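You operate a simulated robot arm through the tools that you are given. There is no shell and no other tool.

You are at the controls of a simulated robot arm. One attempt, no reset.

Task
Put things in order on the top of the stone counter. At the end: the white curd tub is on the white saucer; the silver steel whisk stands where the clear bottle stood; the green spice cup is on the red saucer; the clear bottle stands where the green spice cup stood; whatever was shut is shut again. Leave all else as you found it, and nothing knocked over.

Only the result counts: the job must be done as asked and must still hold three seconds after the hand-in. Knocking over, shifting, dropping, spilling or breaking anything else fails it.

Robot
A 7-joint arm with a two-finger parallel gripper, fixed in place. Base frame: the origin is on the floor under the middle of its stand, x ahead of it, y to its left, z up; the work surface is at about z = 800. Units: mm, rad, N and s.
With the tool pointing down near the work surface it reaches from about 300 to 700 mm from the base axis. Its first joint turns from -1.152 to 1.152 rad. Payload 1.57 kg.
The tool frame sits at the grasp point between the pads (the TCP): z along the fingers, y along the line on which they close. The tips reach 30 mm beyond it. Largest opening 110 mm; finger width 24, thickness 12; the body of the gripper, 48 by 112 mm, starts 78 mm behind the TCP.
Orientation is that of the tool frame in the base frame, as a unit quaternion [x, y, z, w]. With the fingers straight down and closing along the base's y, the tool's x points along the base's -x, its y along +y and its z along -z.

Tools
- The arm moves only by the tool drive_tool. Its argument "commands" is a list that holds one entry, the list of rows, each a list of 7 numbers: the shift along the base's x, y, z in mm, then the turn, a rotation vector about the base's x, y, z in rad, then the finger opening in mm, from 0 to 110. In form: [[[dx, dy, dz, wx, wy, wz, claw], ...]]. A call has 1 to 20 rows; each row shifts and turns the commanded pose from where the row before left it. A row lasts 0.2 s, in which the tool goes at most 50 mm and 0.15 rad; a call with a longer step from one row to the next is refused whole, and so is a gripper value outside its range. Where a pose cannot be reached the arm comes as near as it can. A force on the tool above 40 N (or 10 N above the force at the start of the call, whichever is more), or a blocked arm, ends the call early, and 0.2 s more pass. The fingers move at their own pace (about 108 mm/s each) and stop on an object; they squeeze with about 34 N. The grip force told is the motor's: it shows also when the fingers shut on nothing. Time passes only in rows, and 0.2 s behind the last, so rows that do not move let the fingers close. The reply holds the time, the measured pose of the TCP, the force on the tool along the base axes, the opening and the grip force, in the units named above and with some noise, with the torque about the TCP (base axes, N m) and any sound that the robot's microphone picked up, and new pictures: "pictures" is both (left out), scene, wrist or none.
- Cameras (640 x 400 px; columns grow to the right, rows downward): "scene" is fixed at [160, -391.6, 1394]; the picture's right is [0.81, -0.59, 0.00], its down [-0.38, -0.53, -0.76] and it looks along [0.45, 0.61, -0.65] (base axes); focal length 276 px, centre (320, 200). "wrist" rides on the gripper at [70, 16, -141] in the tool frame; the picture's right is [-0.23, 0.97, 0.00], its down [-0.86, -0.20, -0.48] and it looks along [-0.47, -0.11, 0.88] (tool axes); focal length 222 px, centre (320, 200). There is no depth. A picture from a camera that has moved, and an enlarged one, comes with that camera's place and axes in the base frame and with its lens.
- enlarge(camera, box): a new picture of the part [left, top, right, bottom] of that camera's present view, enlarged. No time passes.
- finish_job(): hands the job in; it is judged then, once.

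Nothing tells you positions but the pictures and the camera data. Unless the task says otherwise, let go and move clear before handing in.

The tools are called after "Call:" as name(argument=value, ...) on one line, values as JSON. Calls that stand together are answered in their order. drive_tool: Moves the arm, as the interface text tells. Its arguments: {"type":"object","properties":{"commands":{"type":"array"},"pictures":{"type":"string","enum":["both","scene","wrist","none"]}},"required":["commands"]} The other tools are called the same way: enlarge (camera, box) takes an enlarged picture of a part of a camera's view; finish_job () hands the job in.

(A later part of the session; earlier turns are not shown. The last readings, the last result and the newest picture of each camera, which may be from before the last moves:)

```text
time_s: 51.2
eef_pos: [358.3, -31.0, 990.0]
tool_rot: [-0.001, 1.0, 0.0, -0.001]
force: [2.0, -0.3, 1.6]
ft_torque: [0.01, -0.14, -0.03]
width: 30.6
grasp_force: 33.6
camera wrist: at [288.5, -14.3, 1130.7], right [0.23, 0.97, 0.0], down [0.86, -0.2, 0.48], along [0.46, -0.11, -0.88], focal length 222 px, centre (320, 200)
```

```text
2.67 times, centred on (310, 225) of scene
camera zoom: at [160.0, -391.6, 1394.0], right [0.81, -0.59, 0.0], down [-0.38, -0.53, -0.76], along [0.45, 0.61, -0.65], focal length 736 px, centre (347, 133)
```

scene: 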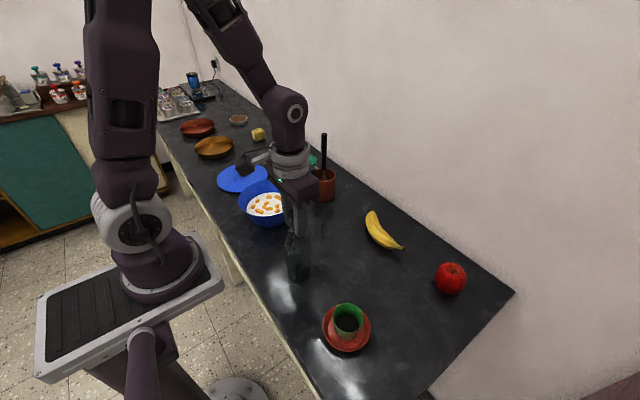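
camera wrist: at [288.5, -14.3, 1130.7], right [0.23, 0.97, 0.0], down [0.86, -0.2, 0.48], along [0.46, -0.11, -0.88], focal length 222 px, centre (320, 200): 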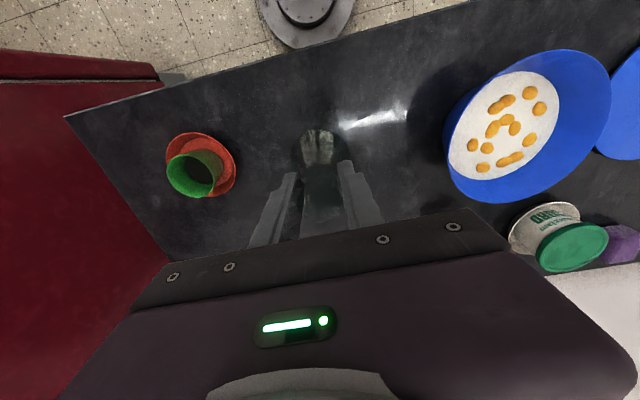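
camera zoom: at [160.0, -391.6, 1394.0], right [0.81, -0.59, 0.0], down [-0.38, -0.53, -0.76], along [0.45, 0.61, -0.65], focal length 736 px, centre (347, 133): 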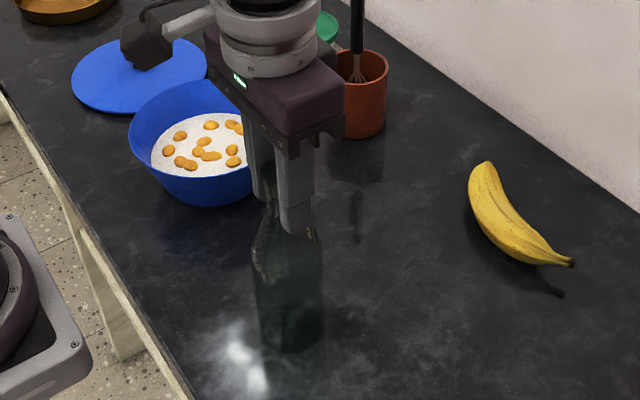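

The pressing force is gone and the bottle stands upright on the counter. I'll open slowly, then rise straight up.

Call:
drive_tool(commands=[[[0, 0, 0, 0, 0, 0, 32], [0, 0, 0, 0, 0, 0, 38], [0, 0, 0, 0, 0, 0, 50], [0, 0, 0, 0, 0, 0, 65], [0, 0, 10, 0, 0, 0, 75], [0, 0, 25, 0, 0, 0, 80], [0, 0, 30, 0, 0, 0, 90], [0, 0, 30, 0, 0, 0, 110], [0, 0, 20, 0, 0, 0, 110], [0, 0, 0, 0, 0, 0, 110]]])

Call:
enlarge(camera="scene", box=[240, 150, 380, 300])

Call:
enlarge(camera="wrist", box=[240, 80, 400, 200])

```text
time_s: 53.4
eef_pos: [357.8, -29.6, 1105.0]
tool_rot: [-0.001, 1.0, 0.0, -0.001]
force: [-0.6, 0.0, 0.8]
ft_torque: [-0.02, -0.04, 0.01]
width: 109.8
grasp_force: 0.0
camera wrist: at [288.5, -14.2, 1245.8], right [0.23, 0.97, 0.0], down [0.86, -0.2, 0.48], along [0.47, -0.11, -0.88], focal length 222 px, centre (320, 200)
```

scene: 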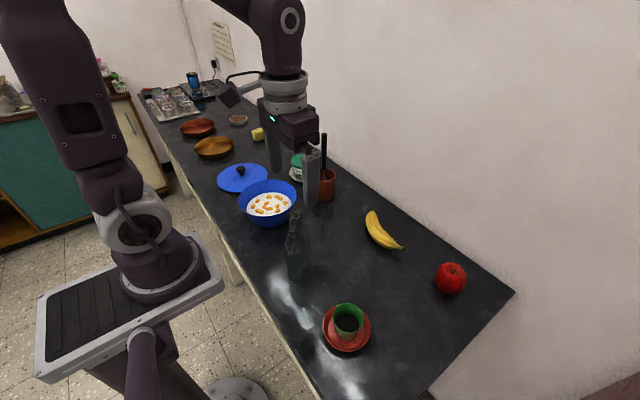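
wrist: 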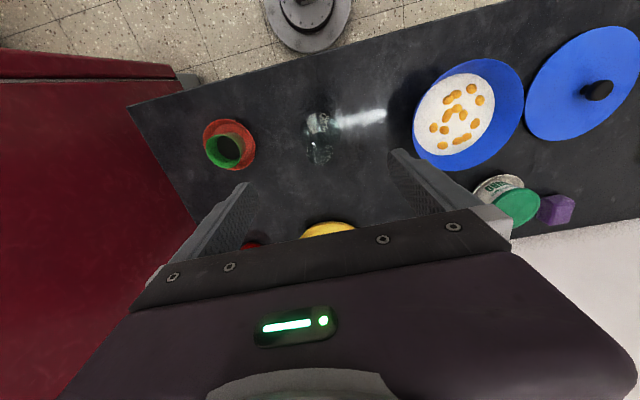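

```text
2.67 times, centred on (310, 225) of scene
camera zoom: at [160.0, -391.6, 1394.0], right [0.81, -0.59, 0.0], down [-0.38, -0.53, -0.76], along [0.45, 0.61, -0.65], focal length 736 px, centre (347, 133)
```

zoom: 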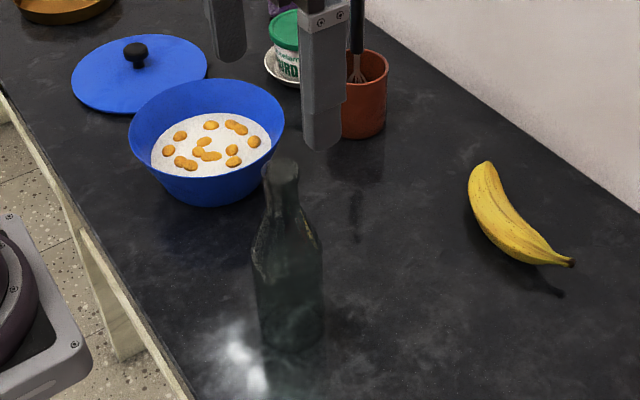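

```text
3.33 times, centred on (320, 140) of wrist
camera zoom: at [288.5, -14.2, 1245.8], right [0.23, 0.97, 0.0], down [0.86, -0.2, 0.48], along [0.47, -0.11, -0.88], focal length 740 px, centre (320, 400)
```

zoom: 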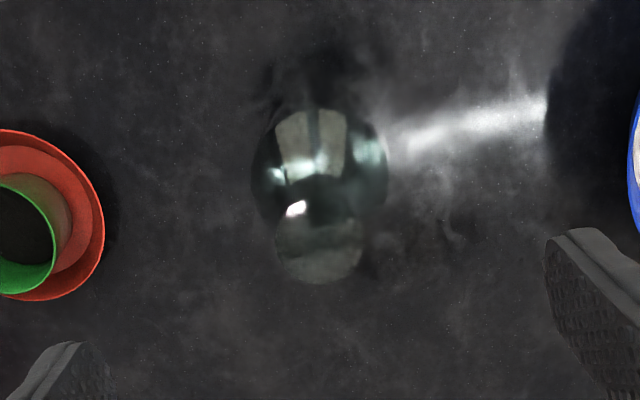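

The bottle stands upright where the spice cup was. Now the whisk: I'll go near the brown cup at a safe height and look at the handle from above.

Call:
drive_tool(commands=[[[20, 30, 0, 0, 0, 0, 110], [27, 36, 0, 0, 0, 0, 110], [27, 36, 0, 0, 0, 0, 110], [27, 36, 0, 0, 0, 0, 110], [30, 40, 0, 0, 0, 0, 110], [30, 37, 0, 0, 0, 0, 110], [0, 0, 0, 0, 0, 0, 110]]])

Call:
enlarge(camera="wrist", box=[240, 100, 400, 220])

Call:
enlarge(camera="scene", box=[280, 120, 370, 210])

```text
time_s: 55.0
eef_pos: [520.4, 184.1, 1105.1]
tool_rot: [0.0, 1.0, 0.001, 0.0]
force: [0.0, 0.6, -0.1]
ft_torque: [-0.01, -0.02, 0.01]
width: 109.8
grasp_force: 0.0
camera wrist: at [450.4, 199.2, 1246.3], right [0.23, 0.97, 0.0], down [0.86, -0.2, 0.48], along [0.47, -0.11, -0.88], focal length 222 px, centre (320, 200)
```

scene: 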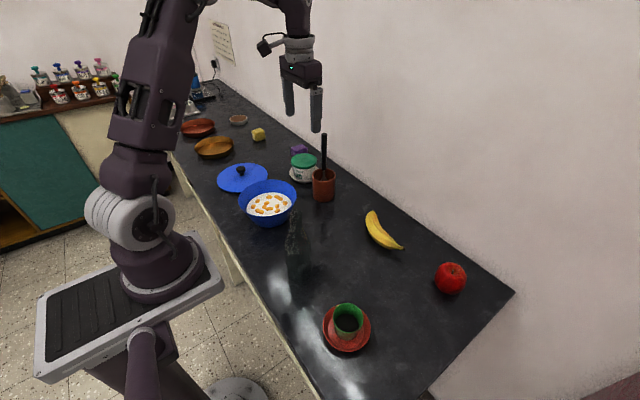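
wrist: 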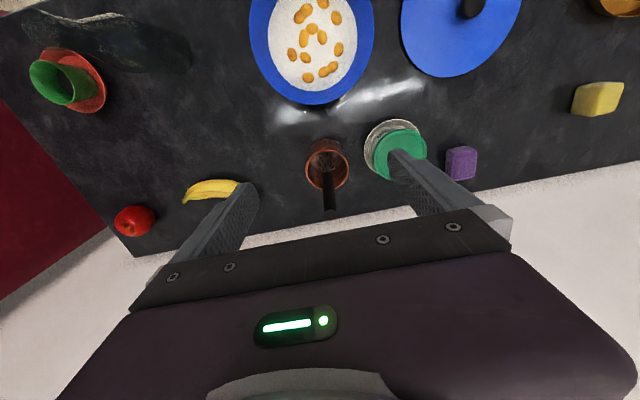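

```text
3.33 times, centred on (320, 160) of wrist
camera zoom: at [450.4, 199.2, 1246.3], right [0.23, 0.97, 0.0], down [0.86, -0.2, 0.48], along [0.47, -0.11, -0.88], focal length 740 px, centre (320, 333)
```

zoom: 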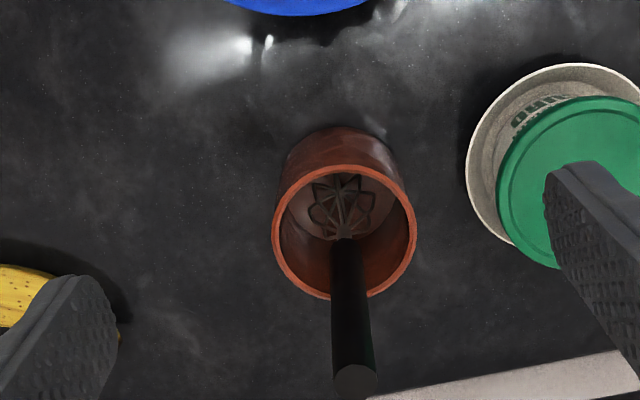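

```text
4.44 times, centred on (325, 165) of scene
camera zoom: at [160.0, -391.6, 1394.0], right [0.81, -0.59, 0.0], down [-0.38, -0.53, -0.76], along [0.45, 0.61, -0.65], focal length 1226 px, centre (298, 356)
```

zoom: 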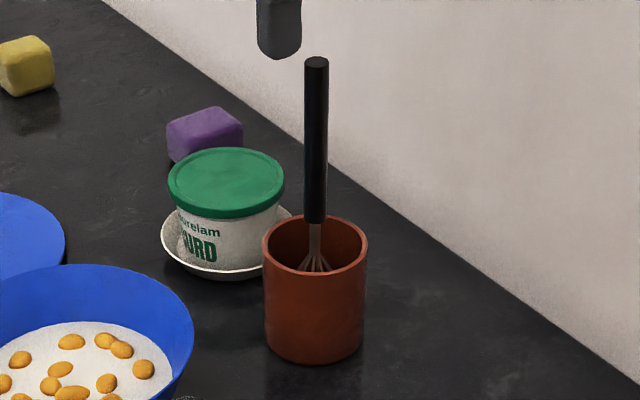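

The whisk handle and the brown cup share the same axis at about (586, 183), with the whisk perfectly upright. I'll move above the handle with the fingers open and check alignment before descending.

Call:
drive_tool(commands=[[[20, -1, 0, 0, 0, 0, 110], [25, -1.5, 0, 0, 0, 0, 110], [21.5, -1, 0, 0, 0, 0, 110], [0, 0, -15, 0, 0, 0, 100], [0, 0, 0, 0, 0, 0, 90]]])

Call:
enlarge(camera="wrist", box=[240, 80, 400, 200])

Call:
enlarge(camera="scene", box=[270, 70, 390, 190])

```text
time_s: 56.2
eef_pos: [586.1, 182.0, 1090.4]
tool_rot: [0.0, 1.0, 0.0, 0.0]
force: [0.2, -1.0, -0.2]
ft_torque: [0.02, 0.01, 0.02]
width: 89.9
grasp_force: 0.1
camera wrist: at [516.1, 197.3, 1231.4], right [0.23, 0.97, 0.0], down [0.86, -0.2, 0.48], along [0.47, -0.11, -0.88], focal length 222 px, centre (320, 200)
```

scene: 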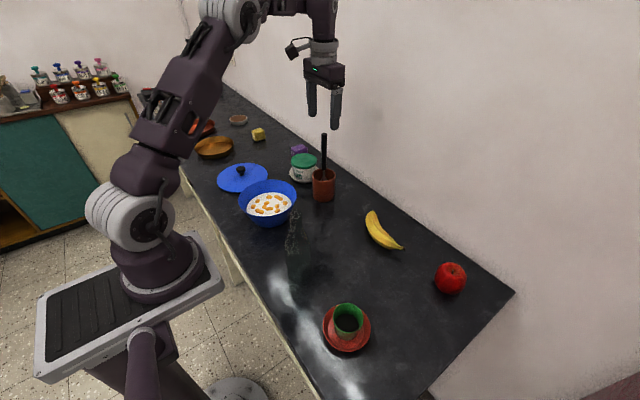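
wrist: 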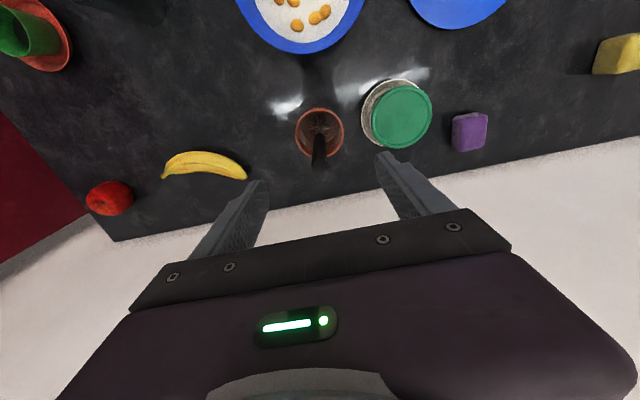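

```text
3.33 times, centred on (320, 140) of wrist
camera zoom: at [516.1, 197.3, 1231.4], right [0.23, 0.97, 0.0], down [0.86, -0.2, 0.48], along [0.47, -0.11, -0.88], focal length 740 px, centre (320, 400)
```

zoom: 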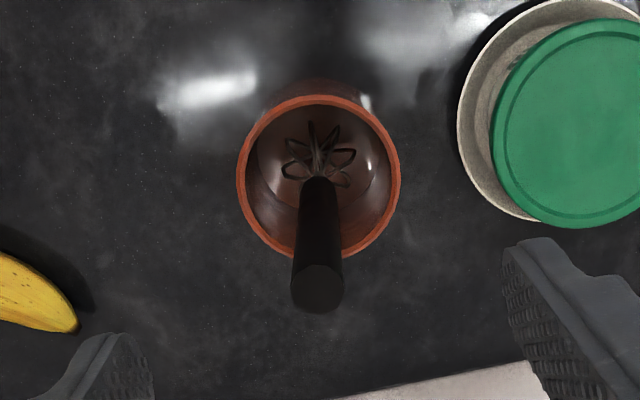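

```text
3.33 times, centred on (330, 130) of scene
camera zoom: at [160.0, -391.6, 1394.0], right [0.81, -0.59, 0.0], down [-0.38, -0.53, -0.76], along [0.45, 0.61, -0.65], focal length 919 px, centre (287, 433)
```

zoom: 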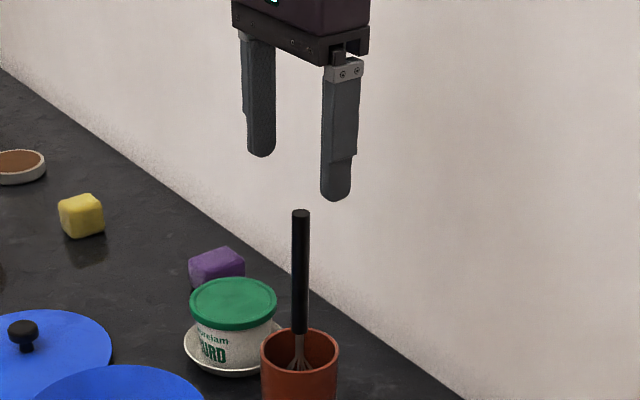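

The handle is about (+1.5, -1.5) mm from the tool axis. I'll correct that, descend to z ≈ 975 so the pads bracket the handle, and close lightly.

Call:
drive_tool(commands=[[[1.5, -1.5, 0, 0, 0, 0, 80], [0, 0, -25, 0, 0, 0, 80], [0, 0, -30, 0, 0, 0, 80], [0, 0, -30, 0, 0, 0, 70], [0, 0, -20, 0, 0, 0, 60], [0, 0, -10, 0, 0, 0, 50], [0, 0, 0, 0, 0, 0, 40]]])

Call:
enlarge(camera="wrist", box=[240, 100, 400, 220])

Call:
enlarge(camera="scene", box=[270, 110, 380, 220])

```text
time_s: 57.8
eef_pos: [586.8, 179.2, 975.3]
tool_rot: [0.001, 1.0, 0.0, 0.001]
force: [-0.1, 0.3, -0.5]
ft_torque: [-0.02, 0.0, 0.0]
width: 40.2
grasp_force: 0.1
camera wrist: at [517.9, 195.7, 1116.0], right [0.23, 0.97, 0.0], down [0.86, -0.2, 0.48], along [0.47, -0.11, -0.88], focal length 222 px, centre (320, 200)
```

scene: 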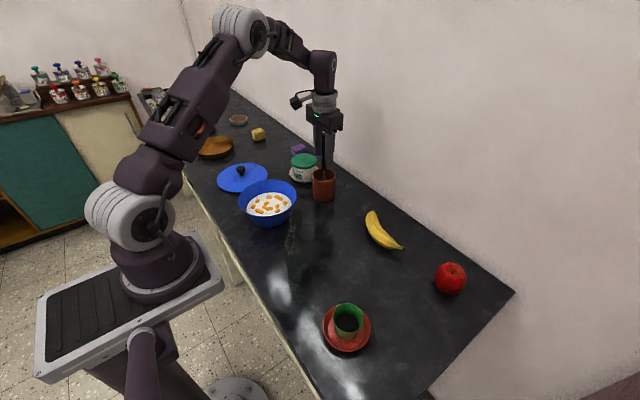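
wrist: 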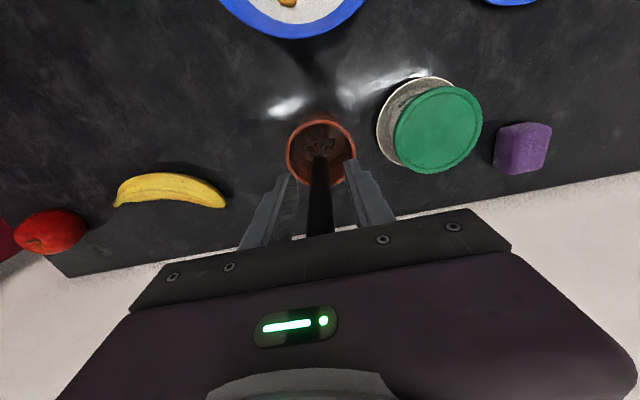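

```text
3.33 times, centred on (320, 160) of wrist
camera zoom: at [517.9, 195.7, 1116.0], right [0.23, 0.97, 0.0], down [0.86, -0.2, 0.48], along [0.47, -0.11, -0.88], focal length 740 px, centre (320, 333)
```

zoom: 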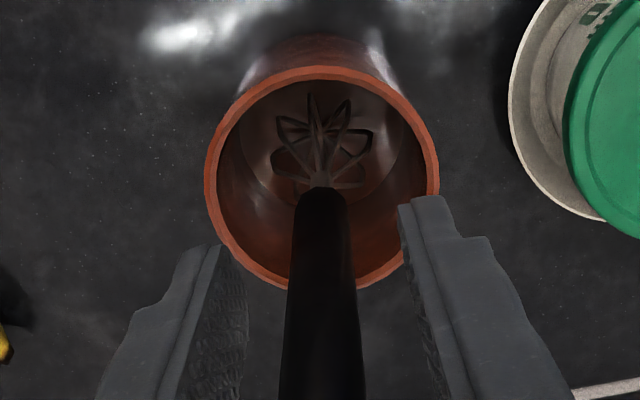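

```text
3.64 times, centred on (325, 165) of scene
camera zoom: at [160.0, -391.6, 1394.0], right [0.81, -0.59, 0.0], down [-0.38, -0.53, -0.76], along [0.45, 0.61, -0.65], focal length 1003 px, centre (302, 327)
```

zoom: 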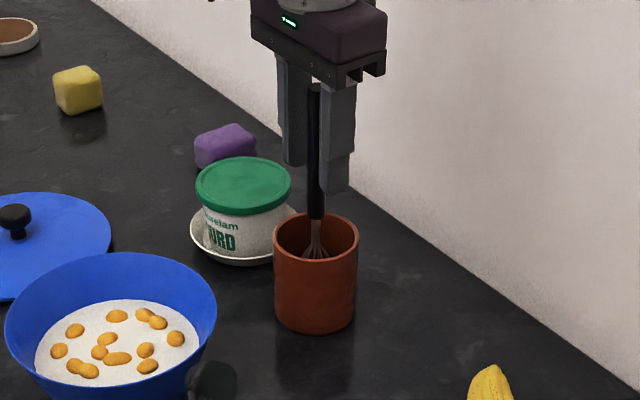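

The handle is centred between the pads. I'll close on it and lift only 6 mm, watching whether the brown cup comes along.

Call:
drive_tool(commands=[[[0, 0, 0, 0, 0, 0, 25], [0, 0, 0, 0, 0, 0, 12], [0, 0, 0, 0, 0, 0, 8], [0, 0, 0, 0, 0, 0, 8], [0, 0, 2, 0, 0, 0, 8], [0, 0, 2, 0, 0, 0, 8], [0, 0, 2, 0, 0, 0, 8], [0, 0, 0, 0, 0, 0, 8]]])

Call:
enlarge(camera="wrist", box=[240, 100, 400, 220])

Call:
enlarge(camera="scene", box=[270, 110, 380, 220])

```text
time_s: 59.6
eef_pos: [588.8, 180.0, 981.8]
tool_rot: [-0.001, 1.0, 0.0, 0.0]
force: [0.5, 0.1, -0.7]
ft_torque: [-0.03, -0.01, 0.0]
width: 15.3
grasp_force: 31.4
camera wrist: at [517.7, 196.3, 1122.4], right [0.23, 0.97, 0.0], down [0.85, -0.2, 0.48], along [0.47, -0.11, -0.88], focal length 222 px, centre (320, 200)
```

scene: 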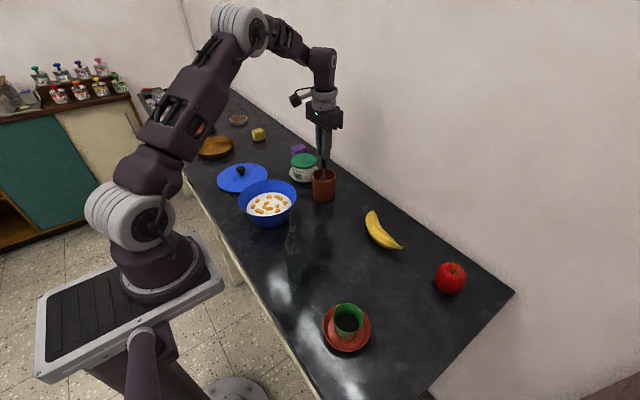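
wrist: 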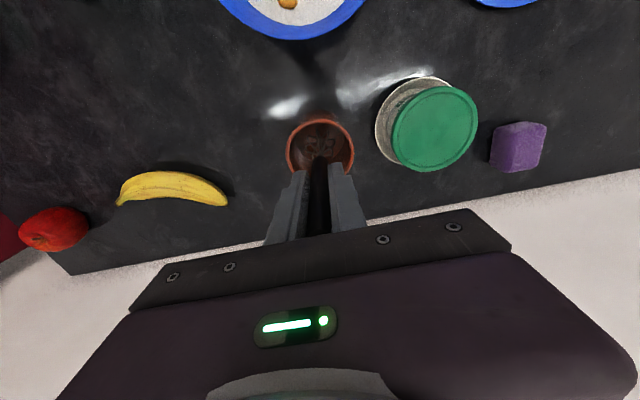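

```text
3.33 times, centred on (320, 160) of wrist
camera zoom: at [517.7, 196.3, 1122.4], right [0.23, 0.97, 0.0], down [0.85, -0.2, 0.48], along [0.47, -0.11, -0.88], focal length 740 px, centre (320, 333)
```

zoom: 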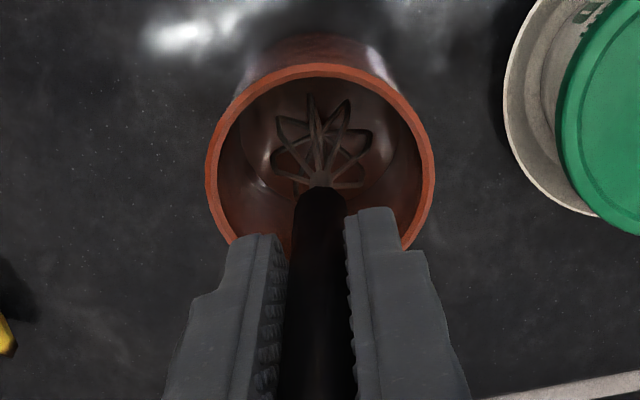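

```text
3.64 times, centred on (325, 165) of scene
camera zoom: at [160.0, -391.6, 1394.0], right [0.81, -0.59, 0.0], down [-0.38, -0.53, -0.76], along [0.45, 0.61, -0.65], focal length 1003 px, centre (302, 327)
```

zoom: 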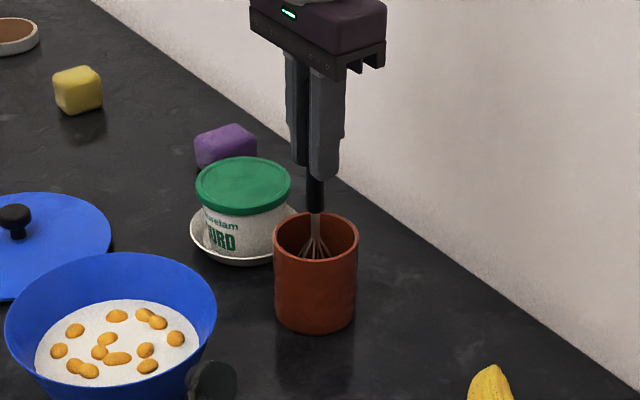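

Only the whisk rises and the brown cup stays put, so they are separate pieces. I'll draw the whisk straight up out of the cup and look at its lower end to see how it can stand.

Call:
drive_tool(commands=[[[0, 0, 6, 0, 0, 0, 8], [0, 0, 10, 0, 0, 0, 8], [0, 0, 14, 0, 0, 0, 8], [0, 0, 14, 0, 0, 0, 8], [0, 0, 14, 0, 0, 0, 8], [0, 0, 14, 0, 0, 0, 8], [0, 0, 14, 0, 0, 0, 8], [0, 0, 12, 0, 0, 0, 8], [0, 0, 8, 0, 0, 0, 8], [0, 0, 0, 0, 0, 0, 8]]])

Call:
enlarge(camera="scene", box=[280, 90, 370, 210])

Call:
enlarge(camera="wrist", box=[240, 80, 400, 200])

```text
time_s: 61.8
eef_pos: [587.7, 179.0, 1087.4]
tool_rot: [-0.001, 1.0, -0.001, 0.0]
force: [0.3, -0.2, -0.6]
ft_torque: [0.0, 0.01, -0.03]
width: 15.5
grasp_force: 31.4
camera wrist: at [517.0, 195.4, 1227.8], right [0.23, 0.97, 0.0], down [0.86, -0.2, 0.48], along [0.47, -0.11, -0.88], focal length 222 px, centre (320, 200)
```

scene: 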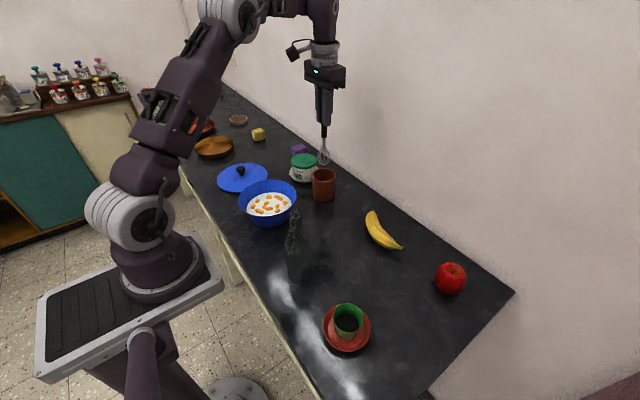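
wrist: 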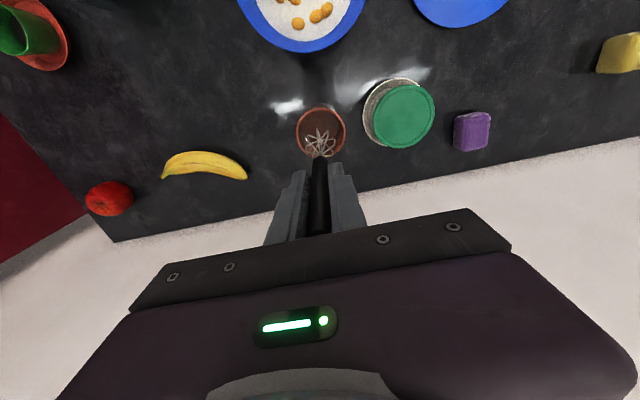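

```text
3.33 times, centred on (325, 150) of scene
camera zoom: at [160.0, -391.6, 1394.0], right [0.81, -0.59, 0.0], down [-0.38, -0.53, -0.76], along [0.45, 0.61, -0.65], focal length 919 px, centre (303, 367)
```

zoom: 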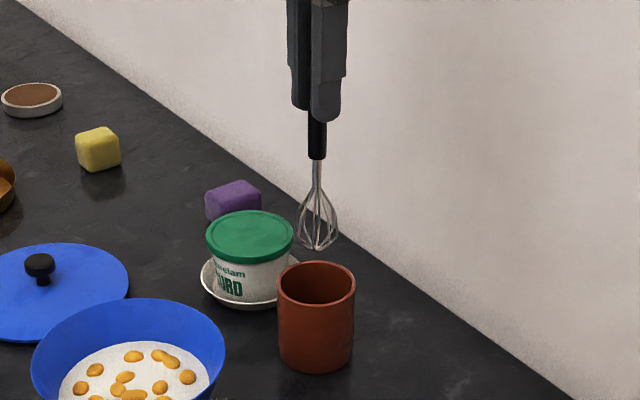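

```text
3.33 times, centred on (320, 140) of wrist
camera zoom: at [517.0, 195.4, 1227.8], right [0.23, 0.97, 0.0], down [0.86, -0.2, 0.48], along [0.47, -0.11, -0.88], focal length 740 px, centre (320, 400)
```

zoom: 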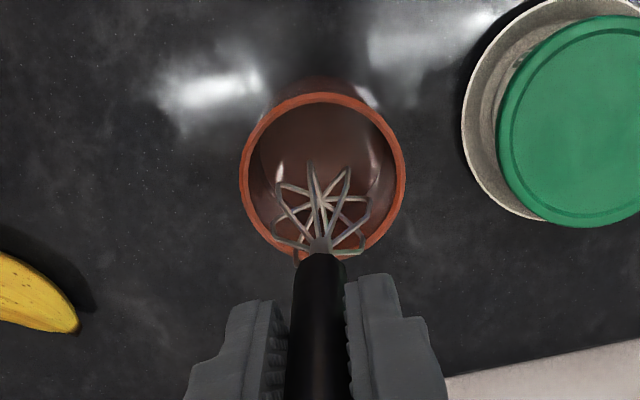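

The whisk is out and hangs straight, and the brown cup hasn't moved. I'll look closely at the wire cage's lower end before choosing how to set it down.

Call:
enlarge(camera="scene", box=[305, 130, 345, 170])

Call:
enlarge(camera="wrist", box=[290, 110, 350, 170])

```text
10.00 times, centred on (325, 150) of scene
camera zoom: at [160.0, -391.6, 1394.0], right [0.81, -0.59, 0.0], down [-0.38, -0.53, -0.76], along [0.45, 0.61, -0.65], focal length 2758 px, centre (270, 700)
```

zoom: 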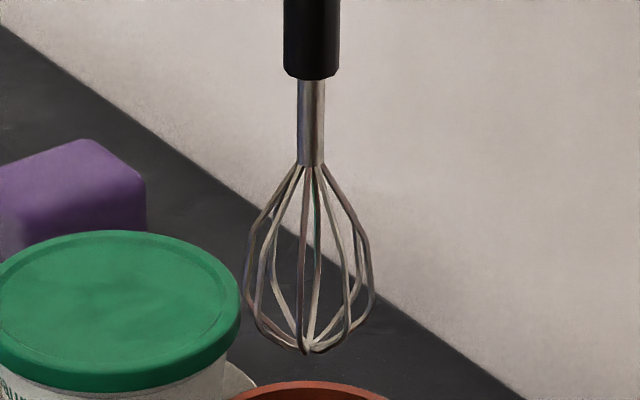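

```text
6.67 times, centred on (320, 140) of wrist
camera zoom: at [517.0, 195.4, 1227.8], right [0.23, 0.97, 0.0], down [0.86, -0.2, 0.48], along [0.47, -0.11, -0.88], focal length 1481 px, centre (320, 600)
```

zoom: 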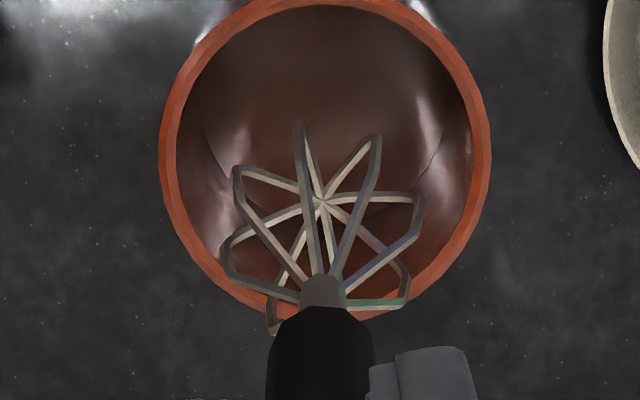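

The wire cage is rounded at the bottom, so I'm not sure the whisk can stand alone. I'll test that safely inside the brown cup: lower it back 6 mm off-centre, let go briefly, and see whether it stays upright unsupported.

Call:
drive_tool(commands=[[[-3, 0, 0, 0, 0, 0, 8], [-3, 0, 0, 0, 0, 0, 8], [0, 0, -12, 0, 0, 0, 8], [0, 0, -15, 0, 0, 0, 8], [0, 0, -15, 0, 0, 0, 8], [0, 0, -15, 0, 0, 0, 8], [0, 0, -15, 0, 0, 0, 8], [0, 0, -12, 0, 0, 0, 8], [0, 0, -8, 0, 0, 0, 8], [0, 0, -4, 0, 0, 0, 8], [0, 0, 0, 0, 0, 0, 8]]])

Call:
enlarge(camera="wrist", box=[280, 100, 360, 170])

```text
time_s: 64.2
eef_pos: [582.2, 178.2, 991.8]
tool_rot: [0.0, 1.0, 0.001, 0.0]
force: [0.7, -0.2, -1.7]
ft_torque: [-0.02, 0.02, 0.03]
width: 15.5
grasp_force: 31.3
camera wrist: at [512.1, 195.4, 1132.4], right [0.23, 0.97, 0.0], down [0.86, -0.2, 0.48], along [0.47, -0.11, -0.88], focal length 222 px, centre (320, 200)
```

scene: 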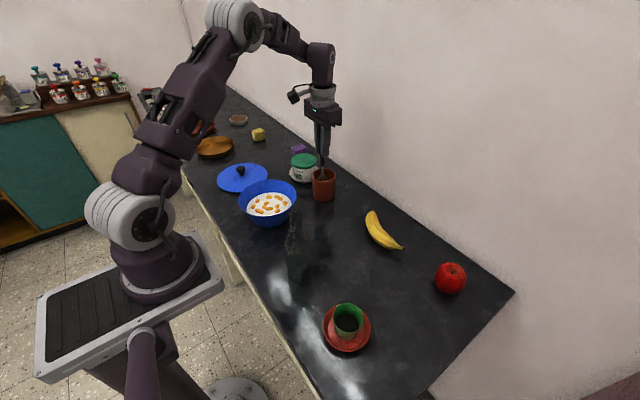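
wrist: 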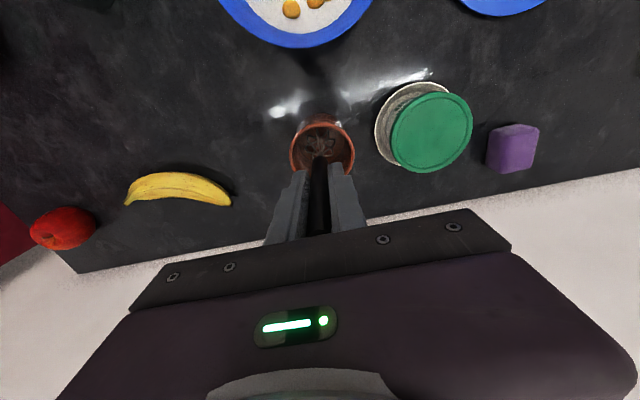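

```text
5.71 times, centred on (320, 135) of wrist
camera zoom: at [512.1, 195.4, 1132.4], right [0.23, 0.97, 0.0], down [0.86, -0.2, 0.48], along [0.47, -0.11, -0.88], focal length 1269 px, centre (320, 571)
```

zoom: 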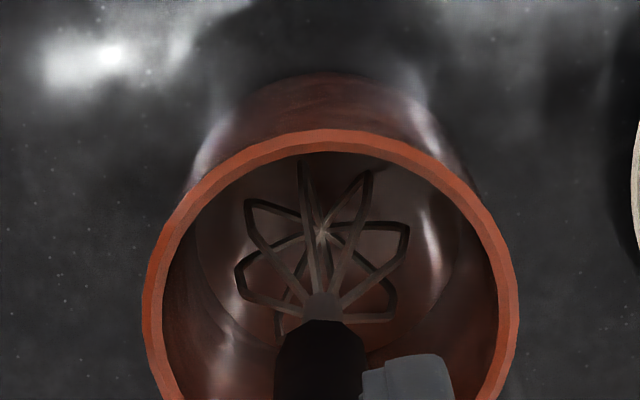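

No contact yet. I'll lower the last stretch in small steps and watch the force.

Call:
drive_tool(commands=[[[0, 0, -3, 0, 0, 0, 8], [0, 0, -3, 0, 0, 0, 8], [0, 0, -3, 0, 0, 0, 8], [0, 0, -2, 0, 0, 0, 8], [0, 0, -2, 0, 0, 0, 8], [0, 0, 0, 0, 0, 0, 8]]], pictures="none")

```text
time_s: 65.6
eef_pos: [582.2, 180.0, 978.9]
tool_rot: [0.0, 1.0, 0.0, -0.001]
force: [0.1, -0.2, -1.2]
ft_torque: [-0.05, -0.03, 0.02]
width: 15.2
grasp_force: 31.0
```

Call:
drive_tool(commands=[[[0, 0, -1, 0, 0, 0, 8], [0, 0, -1, 0, 0, 0, 8], [0, 0, 0, 0, 0, 0, 8]]], pictures="none")

```text
time_s: 66.4
eef_pos: [581.6, 180.0, 975.8]
tool_rot: [0.0, 1.0, 0.0, 0.0]
force: [0.3, 0.1, -0.7]
ft_torque: [-0.02, 0.02, 0.02]
width: 15.2
grasp_force: 30.4
```

Call:
drive_tool(commands=[[[0, 0, -0.7, 0, 0, 0, 8], [0, 0, -0.7, 0, 0, 0, 8], [0, 0, 0, 0, 0, 0, 8]]], pictures="none")

```text
time_s: 67.2
eef_pos: [581.6, 179.9, 975.0]
tool_rot: [0.0, 1.0, 0.0, -0.001]
force: [-1.9, 1.7, 7.3]
ft_torque: [0.13, 0.26, -0.01]
width: 15.4
grasp_force: 31.2
```

Contact came at the same height while off-centre, so the cup has a flat floor with no socket. Now I'll relax the pressure and open slightly to see whether the whisk stays upright by itself.

Call:
drive_tool(commands=[[[0, 0, 0.7, 0, 0, 0, 8], [0, 0, 0, 0, 0, 0, 20], [0, 0, 0, 0, 0, 0, 24]]])

Call:
enlarge(camera="scene", box=[280, 110, 370, 210])

Call:
enlarge(camera="wrist", box=[270, 100, 370, 240])

```text
time_s: 68.0
eef_pos: [581.5, 179.7, 974.6]
tool_rot: [0.0, 1.0, 0.0, 0.0]
force: [-0.8, -0.6, -0.4]
ft_torque: [-0.03, -0.03, -0.03]
width: 23.9
grasp_force: 0.1
camera wrist: at [511.7, 196.1, 1116.0], right [0.23, 0.97, 0.0], down [0.86, -0.2, 0.48], along [0.47, -0.11, -0.88], focal length 222 px, centre (320, 200)
```

scene: 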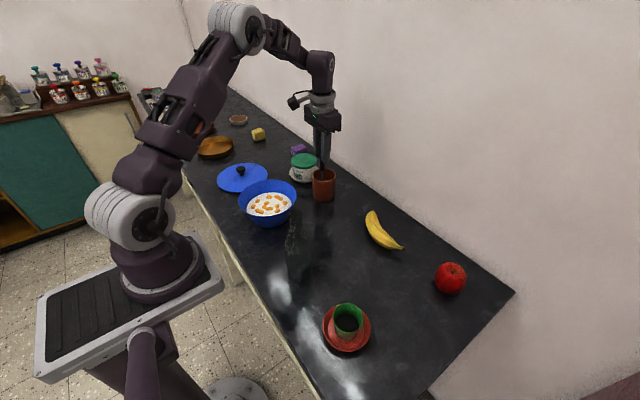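
wrist: 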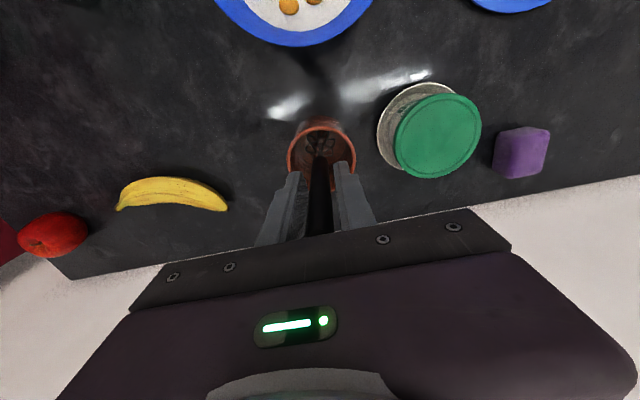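

```text
4.00 times, centred on (325, 160) of scene
camera zoom: at [160.0, -391.6, 1394.0], right [0.81, -0.59, 0.0], down [-0.38, -0.53, -0.76], along [0.45, 0.61, -0.65], focal length 1103 px, centre (300, 360)
```

zoom: 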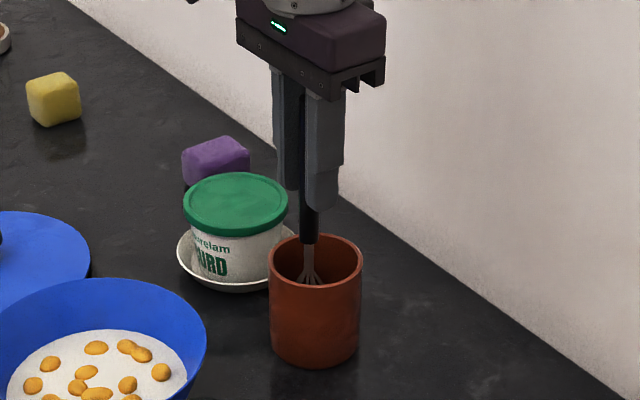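

```text
2.86 times, centred on (320, 170) of wrist
camera zoom: at [511.7, 196.1, 1116.0], right [0.23, 0.97, 0.0], down [0.86, -0.2, 0.48], along [0.47, -0.11, -0.88], focal length 635 px, centre (320, 286)
```

zoom: 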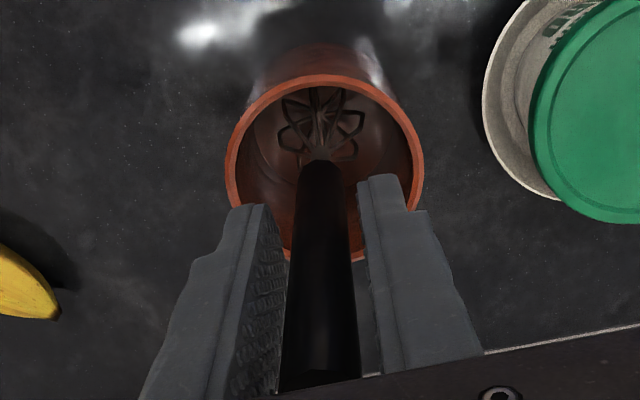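

The whisk has stayed upright for about half a second while off-centre and untouched. I'll open wider and wait over a second to be sure.

Call:
drive_tool(commands=[[[0, 0, 0, 0, 0, 0, 30], [0, 0, 0, 0, 0, 0, 40], [0, 0, 0, 0, 0, 0, 40], [0, 0, 0, 0, 0, 0, 40], [0, 0, 0, 0, 0, 0, 40], [0, 0, 0, 0, 0, 0, 40], [0, 0, 0, 0, 0, 0, 40], [0, 0, 0, 0, 0, 0, 40]]])

Call:
enlarge(camera="scene", box=[280, 110, 370, 210])

Call:
enlarge(camera="wrist", box=[270, 100, 370, 240])

```text
time_s: 69.8
eef_pos: [583.4, 178.8, 975.7]
tool_rot: [0.0, 1.0, 0.0, -0.001]
force: [-0.9, 0.5, 0.2]
ft_torque: [0.02, 0.02, 0.01]
width: 40.1
grasp_force: 0.1
camera wrist: at [511.7, 196.1, 1116.1], right [0.23, 0.97, 0.0], down [0.86, -0.2, 0.48], along [0.47, -0.11, -0.88], focal length 222 px, centre (320, 200)
```

scene: 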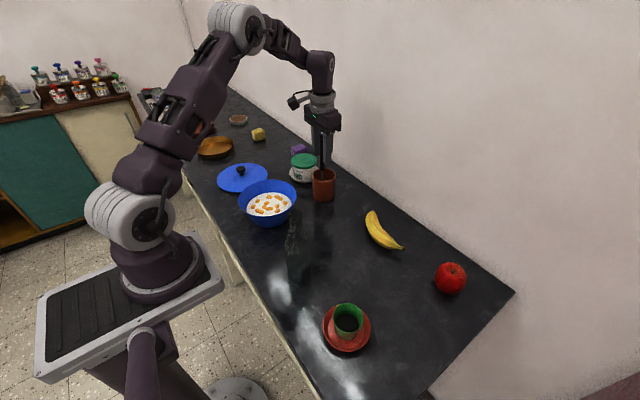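
wrist: 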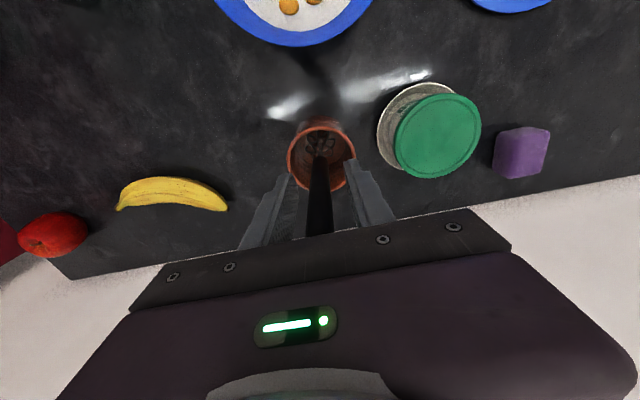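

```text
4.00 times, centred on (325, 160) of scene
camera zoom: at [160.0, -391.6, 1394.0], right [0.81, -0.59, 0.0], down [-0.38, -0.53, -0.76], along [0.45, 0.61, -0.65], focal length 1103 px, centre (300, 360)
```

zoom: 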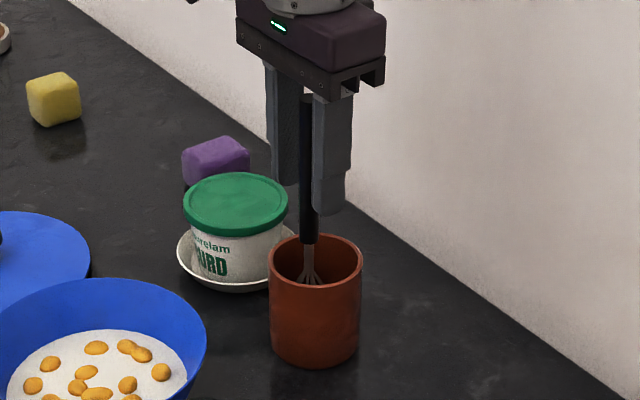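

```text
2.86 times, centred on (320, 170) of wrist
camera zoom: at [511.7, 196.1, 1116.1], right [0.23, 0.97, 0.0], down [0.86, -0.2, 0.48], along [0.47, -0.11, -0.88], focal length 635 px, centre (320, 286)
```

zoom: 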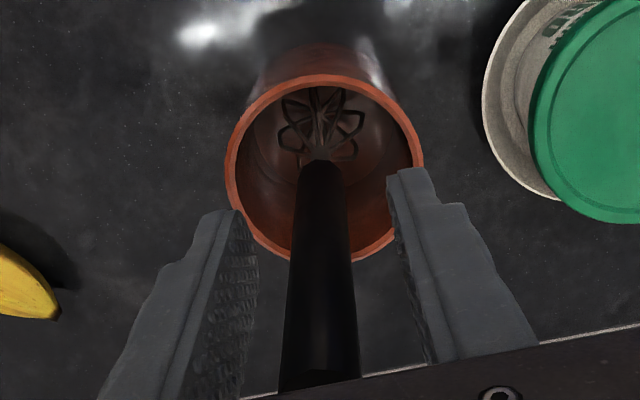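

The whisk stands upright by itself even off-centre, so it can stand free on the counter and the brown cup can stay where it is. I'll re-grip it and lift it straight out.

Call:
drive_tool(commands=[[[0, 0, 0, 0, 0, 0, 25], [0, 0, 0, 0, 0, 0, 14], [0, 0, 0, 0, 0, 0, 8], [0, 0, 0, 0, 0, 0, 8], [0, 0, 5, 0, 0, 0, 8], [0, 0, 10, 0, 0, 0, 8], [0, 0, 15, 0, 0, 0, 8], [0, 0, 15, 0, 0, 0, 8], [0, 0, 15, 0, 0, 0, 8], [0, 0, 15, 0, 0, 0, 8], [0, 0, 15, 0, 0, 0, 8], [0, 0, 14, 0, 0, 0, 8], [0, 0, 8, 0, 0, 0, 8], [0, 0, 0, 0, 0, 0, 8]]])

Call:
enlarge(camera="scene", box=[280, 100, 370, 210])

```text
time_s: 72.8
eef_pos: [582.6, 180.0, 1087.0]
tool_rot: [0.001, 1.0, -0.001, -0.001]
force: [0.6, -0.1, -1.5]
ft_torque: [-0.01, 0.04, 0.01]
width: 15.5
grasp_force: 30.6
camera wrist: at [511.5, 195.5, 1228.9], right [0.23, 0.97, 0.0], down [0.86, -0.2, 0.48], along [0.47, -0.11, -0.88], focal length 222 px, centre (320, 200)
```

scene: 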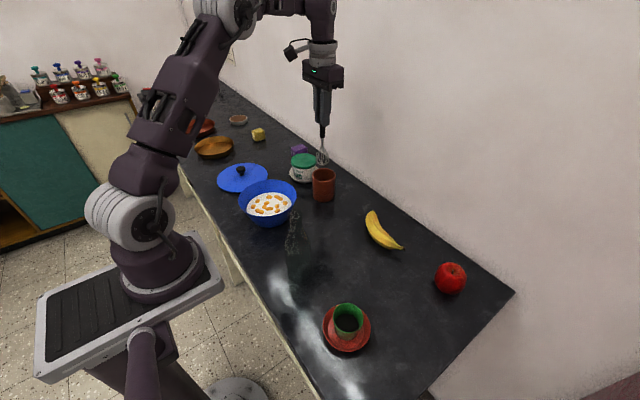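
wrist: 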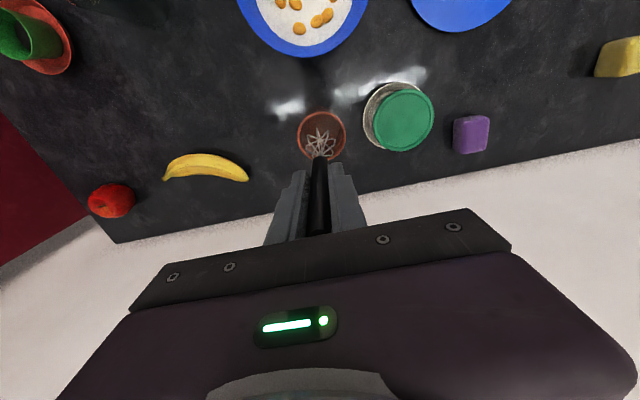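

```text
3.64 times, centred on (325, 155) of scene
camera zoom: at [160.0, -391.6, 1394.0], right [0.81, -0.59, 0.0], down [-0.38, -0.53, -0.76], along [0.45, 0.61, -0.65], focal length 1003 px, centre (302, 364)
```

zoom: 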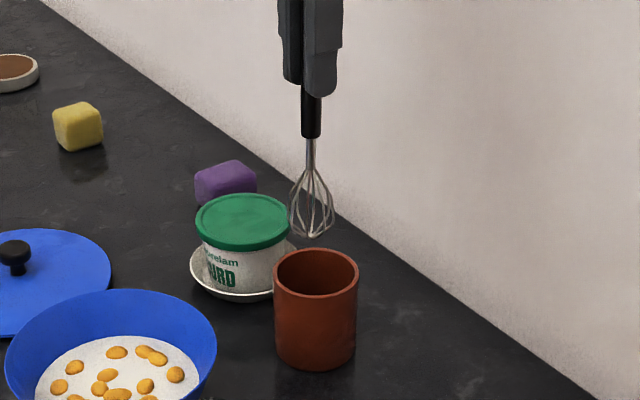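

The whisk is clear of the brown cup and hanging straight. I'll carry it to the bottle's old spot at (500.5, 32), staying high until I'm above it.

Call:
drive_tool(commands=[[[-6, -10, 0, 0, 0, 0, 8], [-11, -20, 0, 0, 0, 0, 8], [-14, -26, 0, 0, 0, 0, 8], [-14, -26, 0, 0, 0, 0, 8], [-14, -26, 0, 0, 0, 0, 8], [-12, -22, -5, 0, 0, 0, 8], [-7.5, -14, -10, 0, 0, 0, 8], [-3, -5.5, -15, 0, 0, 0, 8], [0, 0, -15, 0, 0, 0, 8], [0, 0, -10, 0, 0, 0, 8], [0, 0, 0, 0, 0, 0, 8]]])

Call:
enlarge(camera="scene", box=[270, 120, 390, 270])

```text
time_s: 75.2
eef_pos: [501.0, 30.5, 1033.1]
tool_rot: [0.0, 1.0, 0.0, 0.0]
force: [-0.5, 0.0, -0.7]
ft_torque: [0.01, 0.01, 0.0]
width: 15.5
grasp_force: 31.3
camera wrist: at [430.5, 45.7, 1172.6], right [0.23, 0.97, 0.0], down [0.86, -0.2, 0.48], along [0.47, -0.11, -0.88], focal length 222 px, centre (320, 200)
```

scene: 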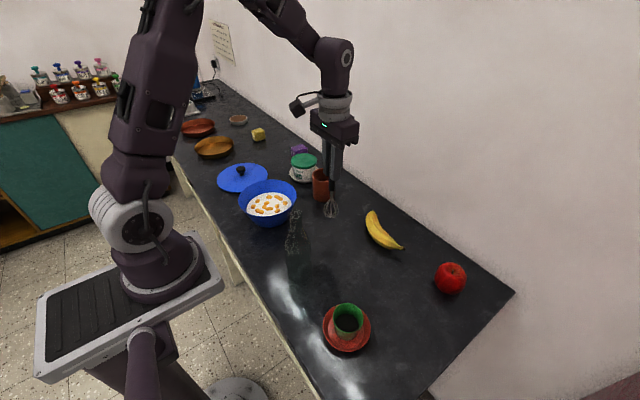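
wrist: 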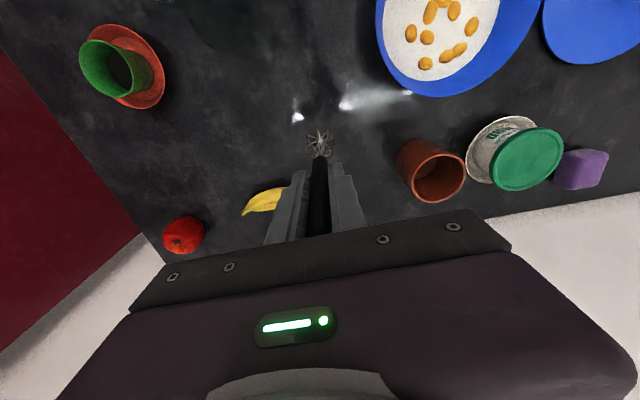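

```text
2.67 times, centred on (330, 195) of scene
camera zoom: at [160.0, -391.6, 1394.0], right [0.81, -0.59, 0.0], down [-0.38, -0.53, -0.76], along [0.45, 0.61, -0.65], focal length 736 px, centre (293, 213)
```

zoom: 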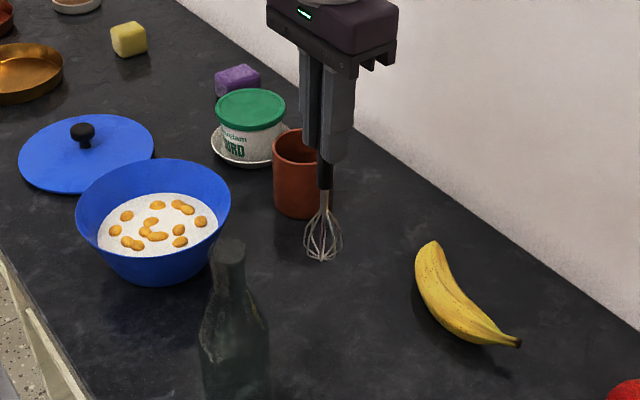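

The whisk hangs over the bottle's old spot. I'll lower it, then feel for the counter in small steps.

Call:
drive_tool(commands=[[[0, 0, -10, 0, 0, 0, 8], [0, 0, -14, 0, 0, 0, 8], [0, 0, -12, 0, 0, 0, 8], [0, 0, -8, 0, 0, 0, 8], [0, 0, -5, 0, 0, 0, 8], [0, 0, -3, 0, 0, 0, 8], [0, 0, 0, 0, 0, 0, 8]]], pictures="none")

```text
time_s: 76.8
eef_pos: [500.7, 31.0, 981.0]
tool_rot: [0.0, 1.0, 0.0, 0.0]
force: [-0.6, 0.4, -1.2]
ft_torque: [0.01, 0.01, 0.02]
width: 15.4
grasp_force: 31.3
```

Call:
drive_tool(commands=[[[0, 0, -1.5, 0, 0, 0, 8], [0, 0, -1.5, 0, 0, 0, 8], [0, 0, -1, 0, 0, 0, 8], [0, 0, -1, 0, 0, 0, 8], [0, 0, 0, 0, 0, 0, 8]]], pictures="none")

```text
time_s: 78.0
eef_pos: [500.3, 30.1, 975.4]
tool_rot: [0.0, 1.0, 0.0, 0.0]
force: [-0.1, 0.5, -1.4]
ft_torque: [-0.01, 0.02, 0.01]
width: 15.2
grasp_force: 32.0
```

Call:
drive_tool(commands=[[[0, 0, -1, 0, 0, 0, 8], [0, 0, -1, 0, 0, 0, 8], [0, 0, 0, 0, 0, 0, 8]]], pictures="none")

```text
time_s: 78.8
eef_pos: [499.5, 30.1, 974.2]
tool_rot: [0.0, 1.0, 0.0, 0.0]
force: [-0.3, -0.1, -0.9]
ft_torque: [-0.01, -0.01, 0.02]
width: 15.4
grasp_force: 31.3
```

Call:
drive_tool(commands=[[[0, 0, -1, 0, 0, 0, 8], [0, 0, -1, 0, 0, 0, 8], [0, 0, 0, 0, 0, 0, 8]]], pictures="none")

```text
time_s: 79.6
eef_pos: [499.4, 31.3, 971.5]
tool_rot: [0.0, 1.0, 0.0, 0.0]
force: [0.7, -0.8, -1.5]
ft_torque: [0.01, 0.0, -0.01]
width: 15.3
grasp_force: 31.4
```

Call:
drive_tool(commands=[[[0, 0, -1, 0, 0, 0, 8], [0, 0, -1, 0, 0, 0, 8], [0, 0, 0, 0, 0, 0, 8]]], pictures="both")

Call:
enlarge(camera="scene", box=[290, 150, 370, 250])

```text
time_s: 80.4
eef_pos: [498.1, 30.3, 970.5]
tool_rot: [0.0, 1.0, -0.001, 0.001]
force: [-0.4, 0.3, -1.4]
ft_torque: [0.0, -0.02, -0.03]
width: 15.4
grasp_force: 31.9
camera wrist: at [429.3, 46.2, 1110.3], right [0.23, 0.97, 0.0], down [0.86, -0.2, 0.48], along [0.47, -0.11, -0.88], focal length 222 px, centre (320, 200)
```

scene: 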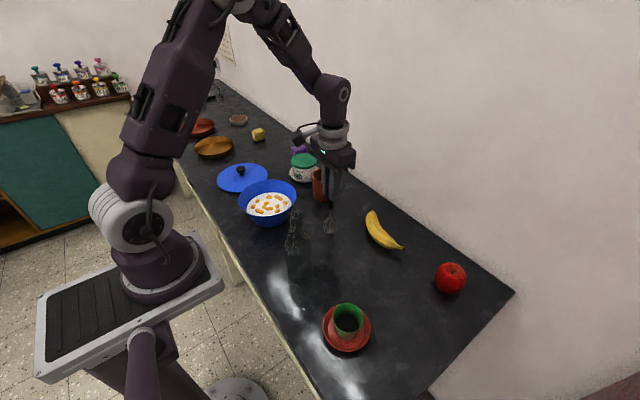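
wrist: 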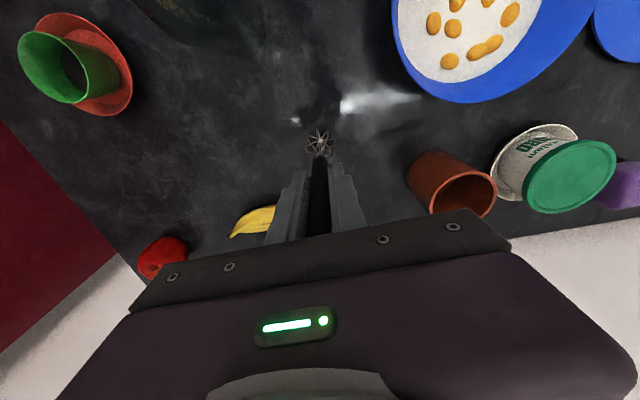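

```text
4.00 times, centred on (330, 200) of scene
camera zoom: at [160.0, -391.6, 1394.0], right [0.81, -0.59, 0.0], down [-0.38, -0.53, -0.76], along [0.45, 0.61, -0.65], focal length 1103 px, centre (280, 200)
```

zoom: 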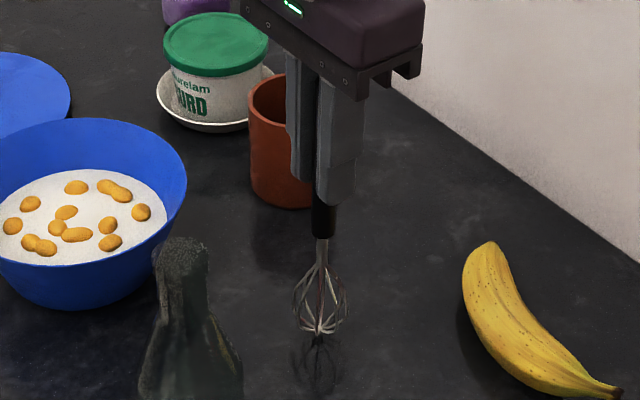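

The whisk's tip and its reflection have almost met, so contact is near. I'll keep going in 1 mm steps.

Call:
drive_tool(commands=[[[0, 0, -1, 0, 0, 0, 8], [0, 0, -1, 0, 0, 0, 8], [0, 0, 0, 0, 0, 0, 8]]], pictures="none")

```text
time_s: 81.2
eef_pos: [500.4, 31.0, 968.4]
tool_rot: [0.0, 1.0, 0.0, 0.0]
force: [-2.9, -0.6, 15.6]
ft_torque: [-0.05, 0.41, 0.01]
width: 15.5
grasp_force: 31.5
```

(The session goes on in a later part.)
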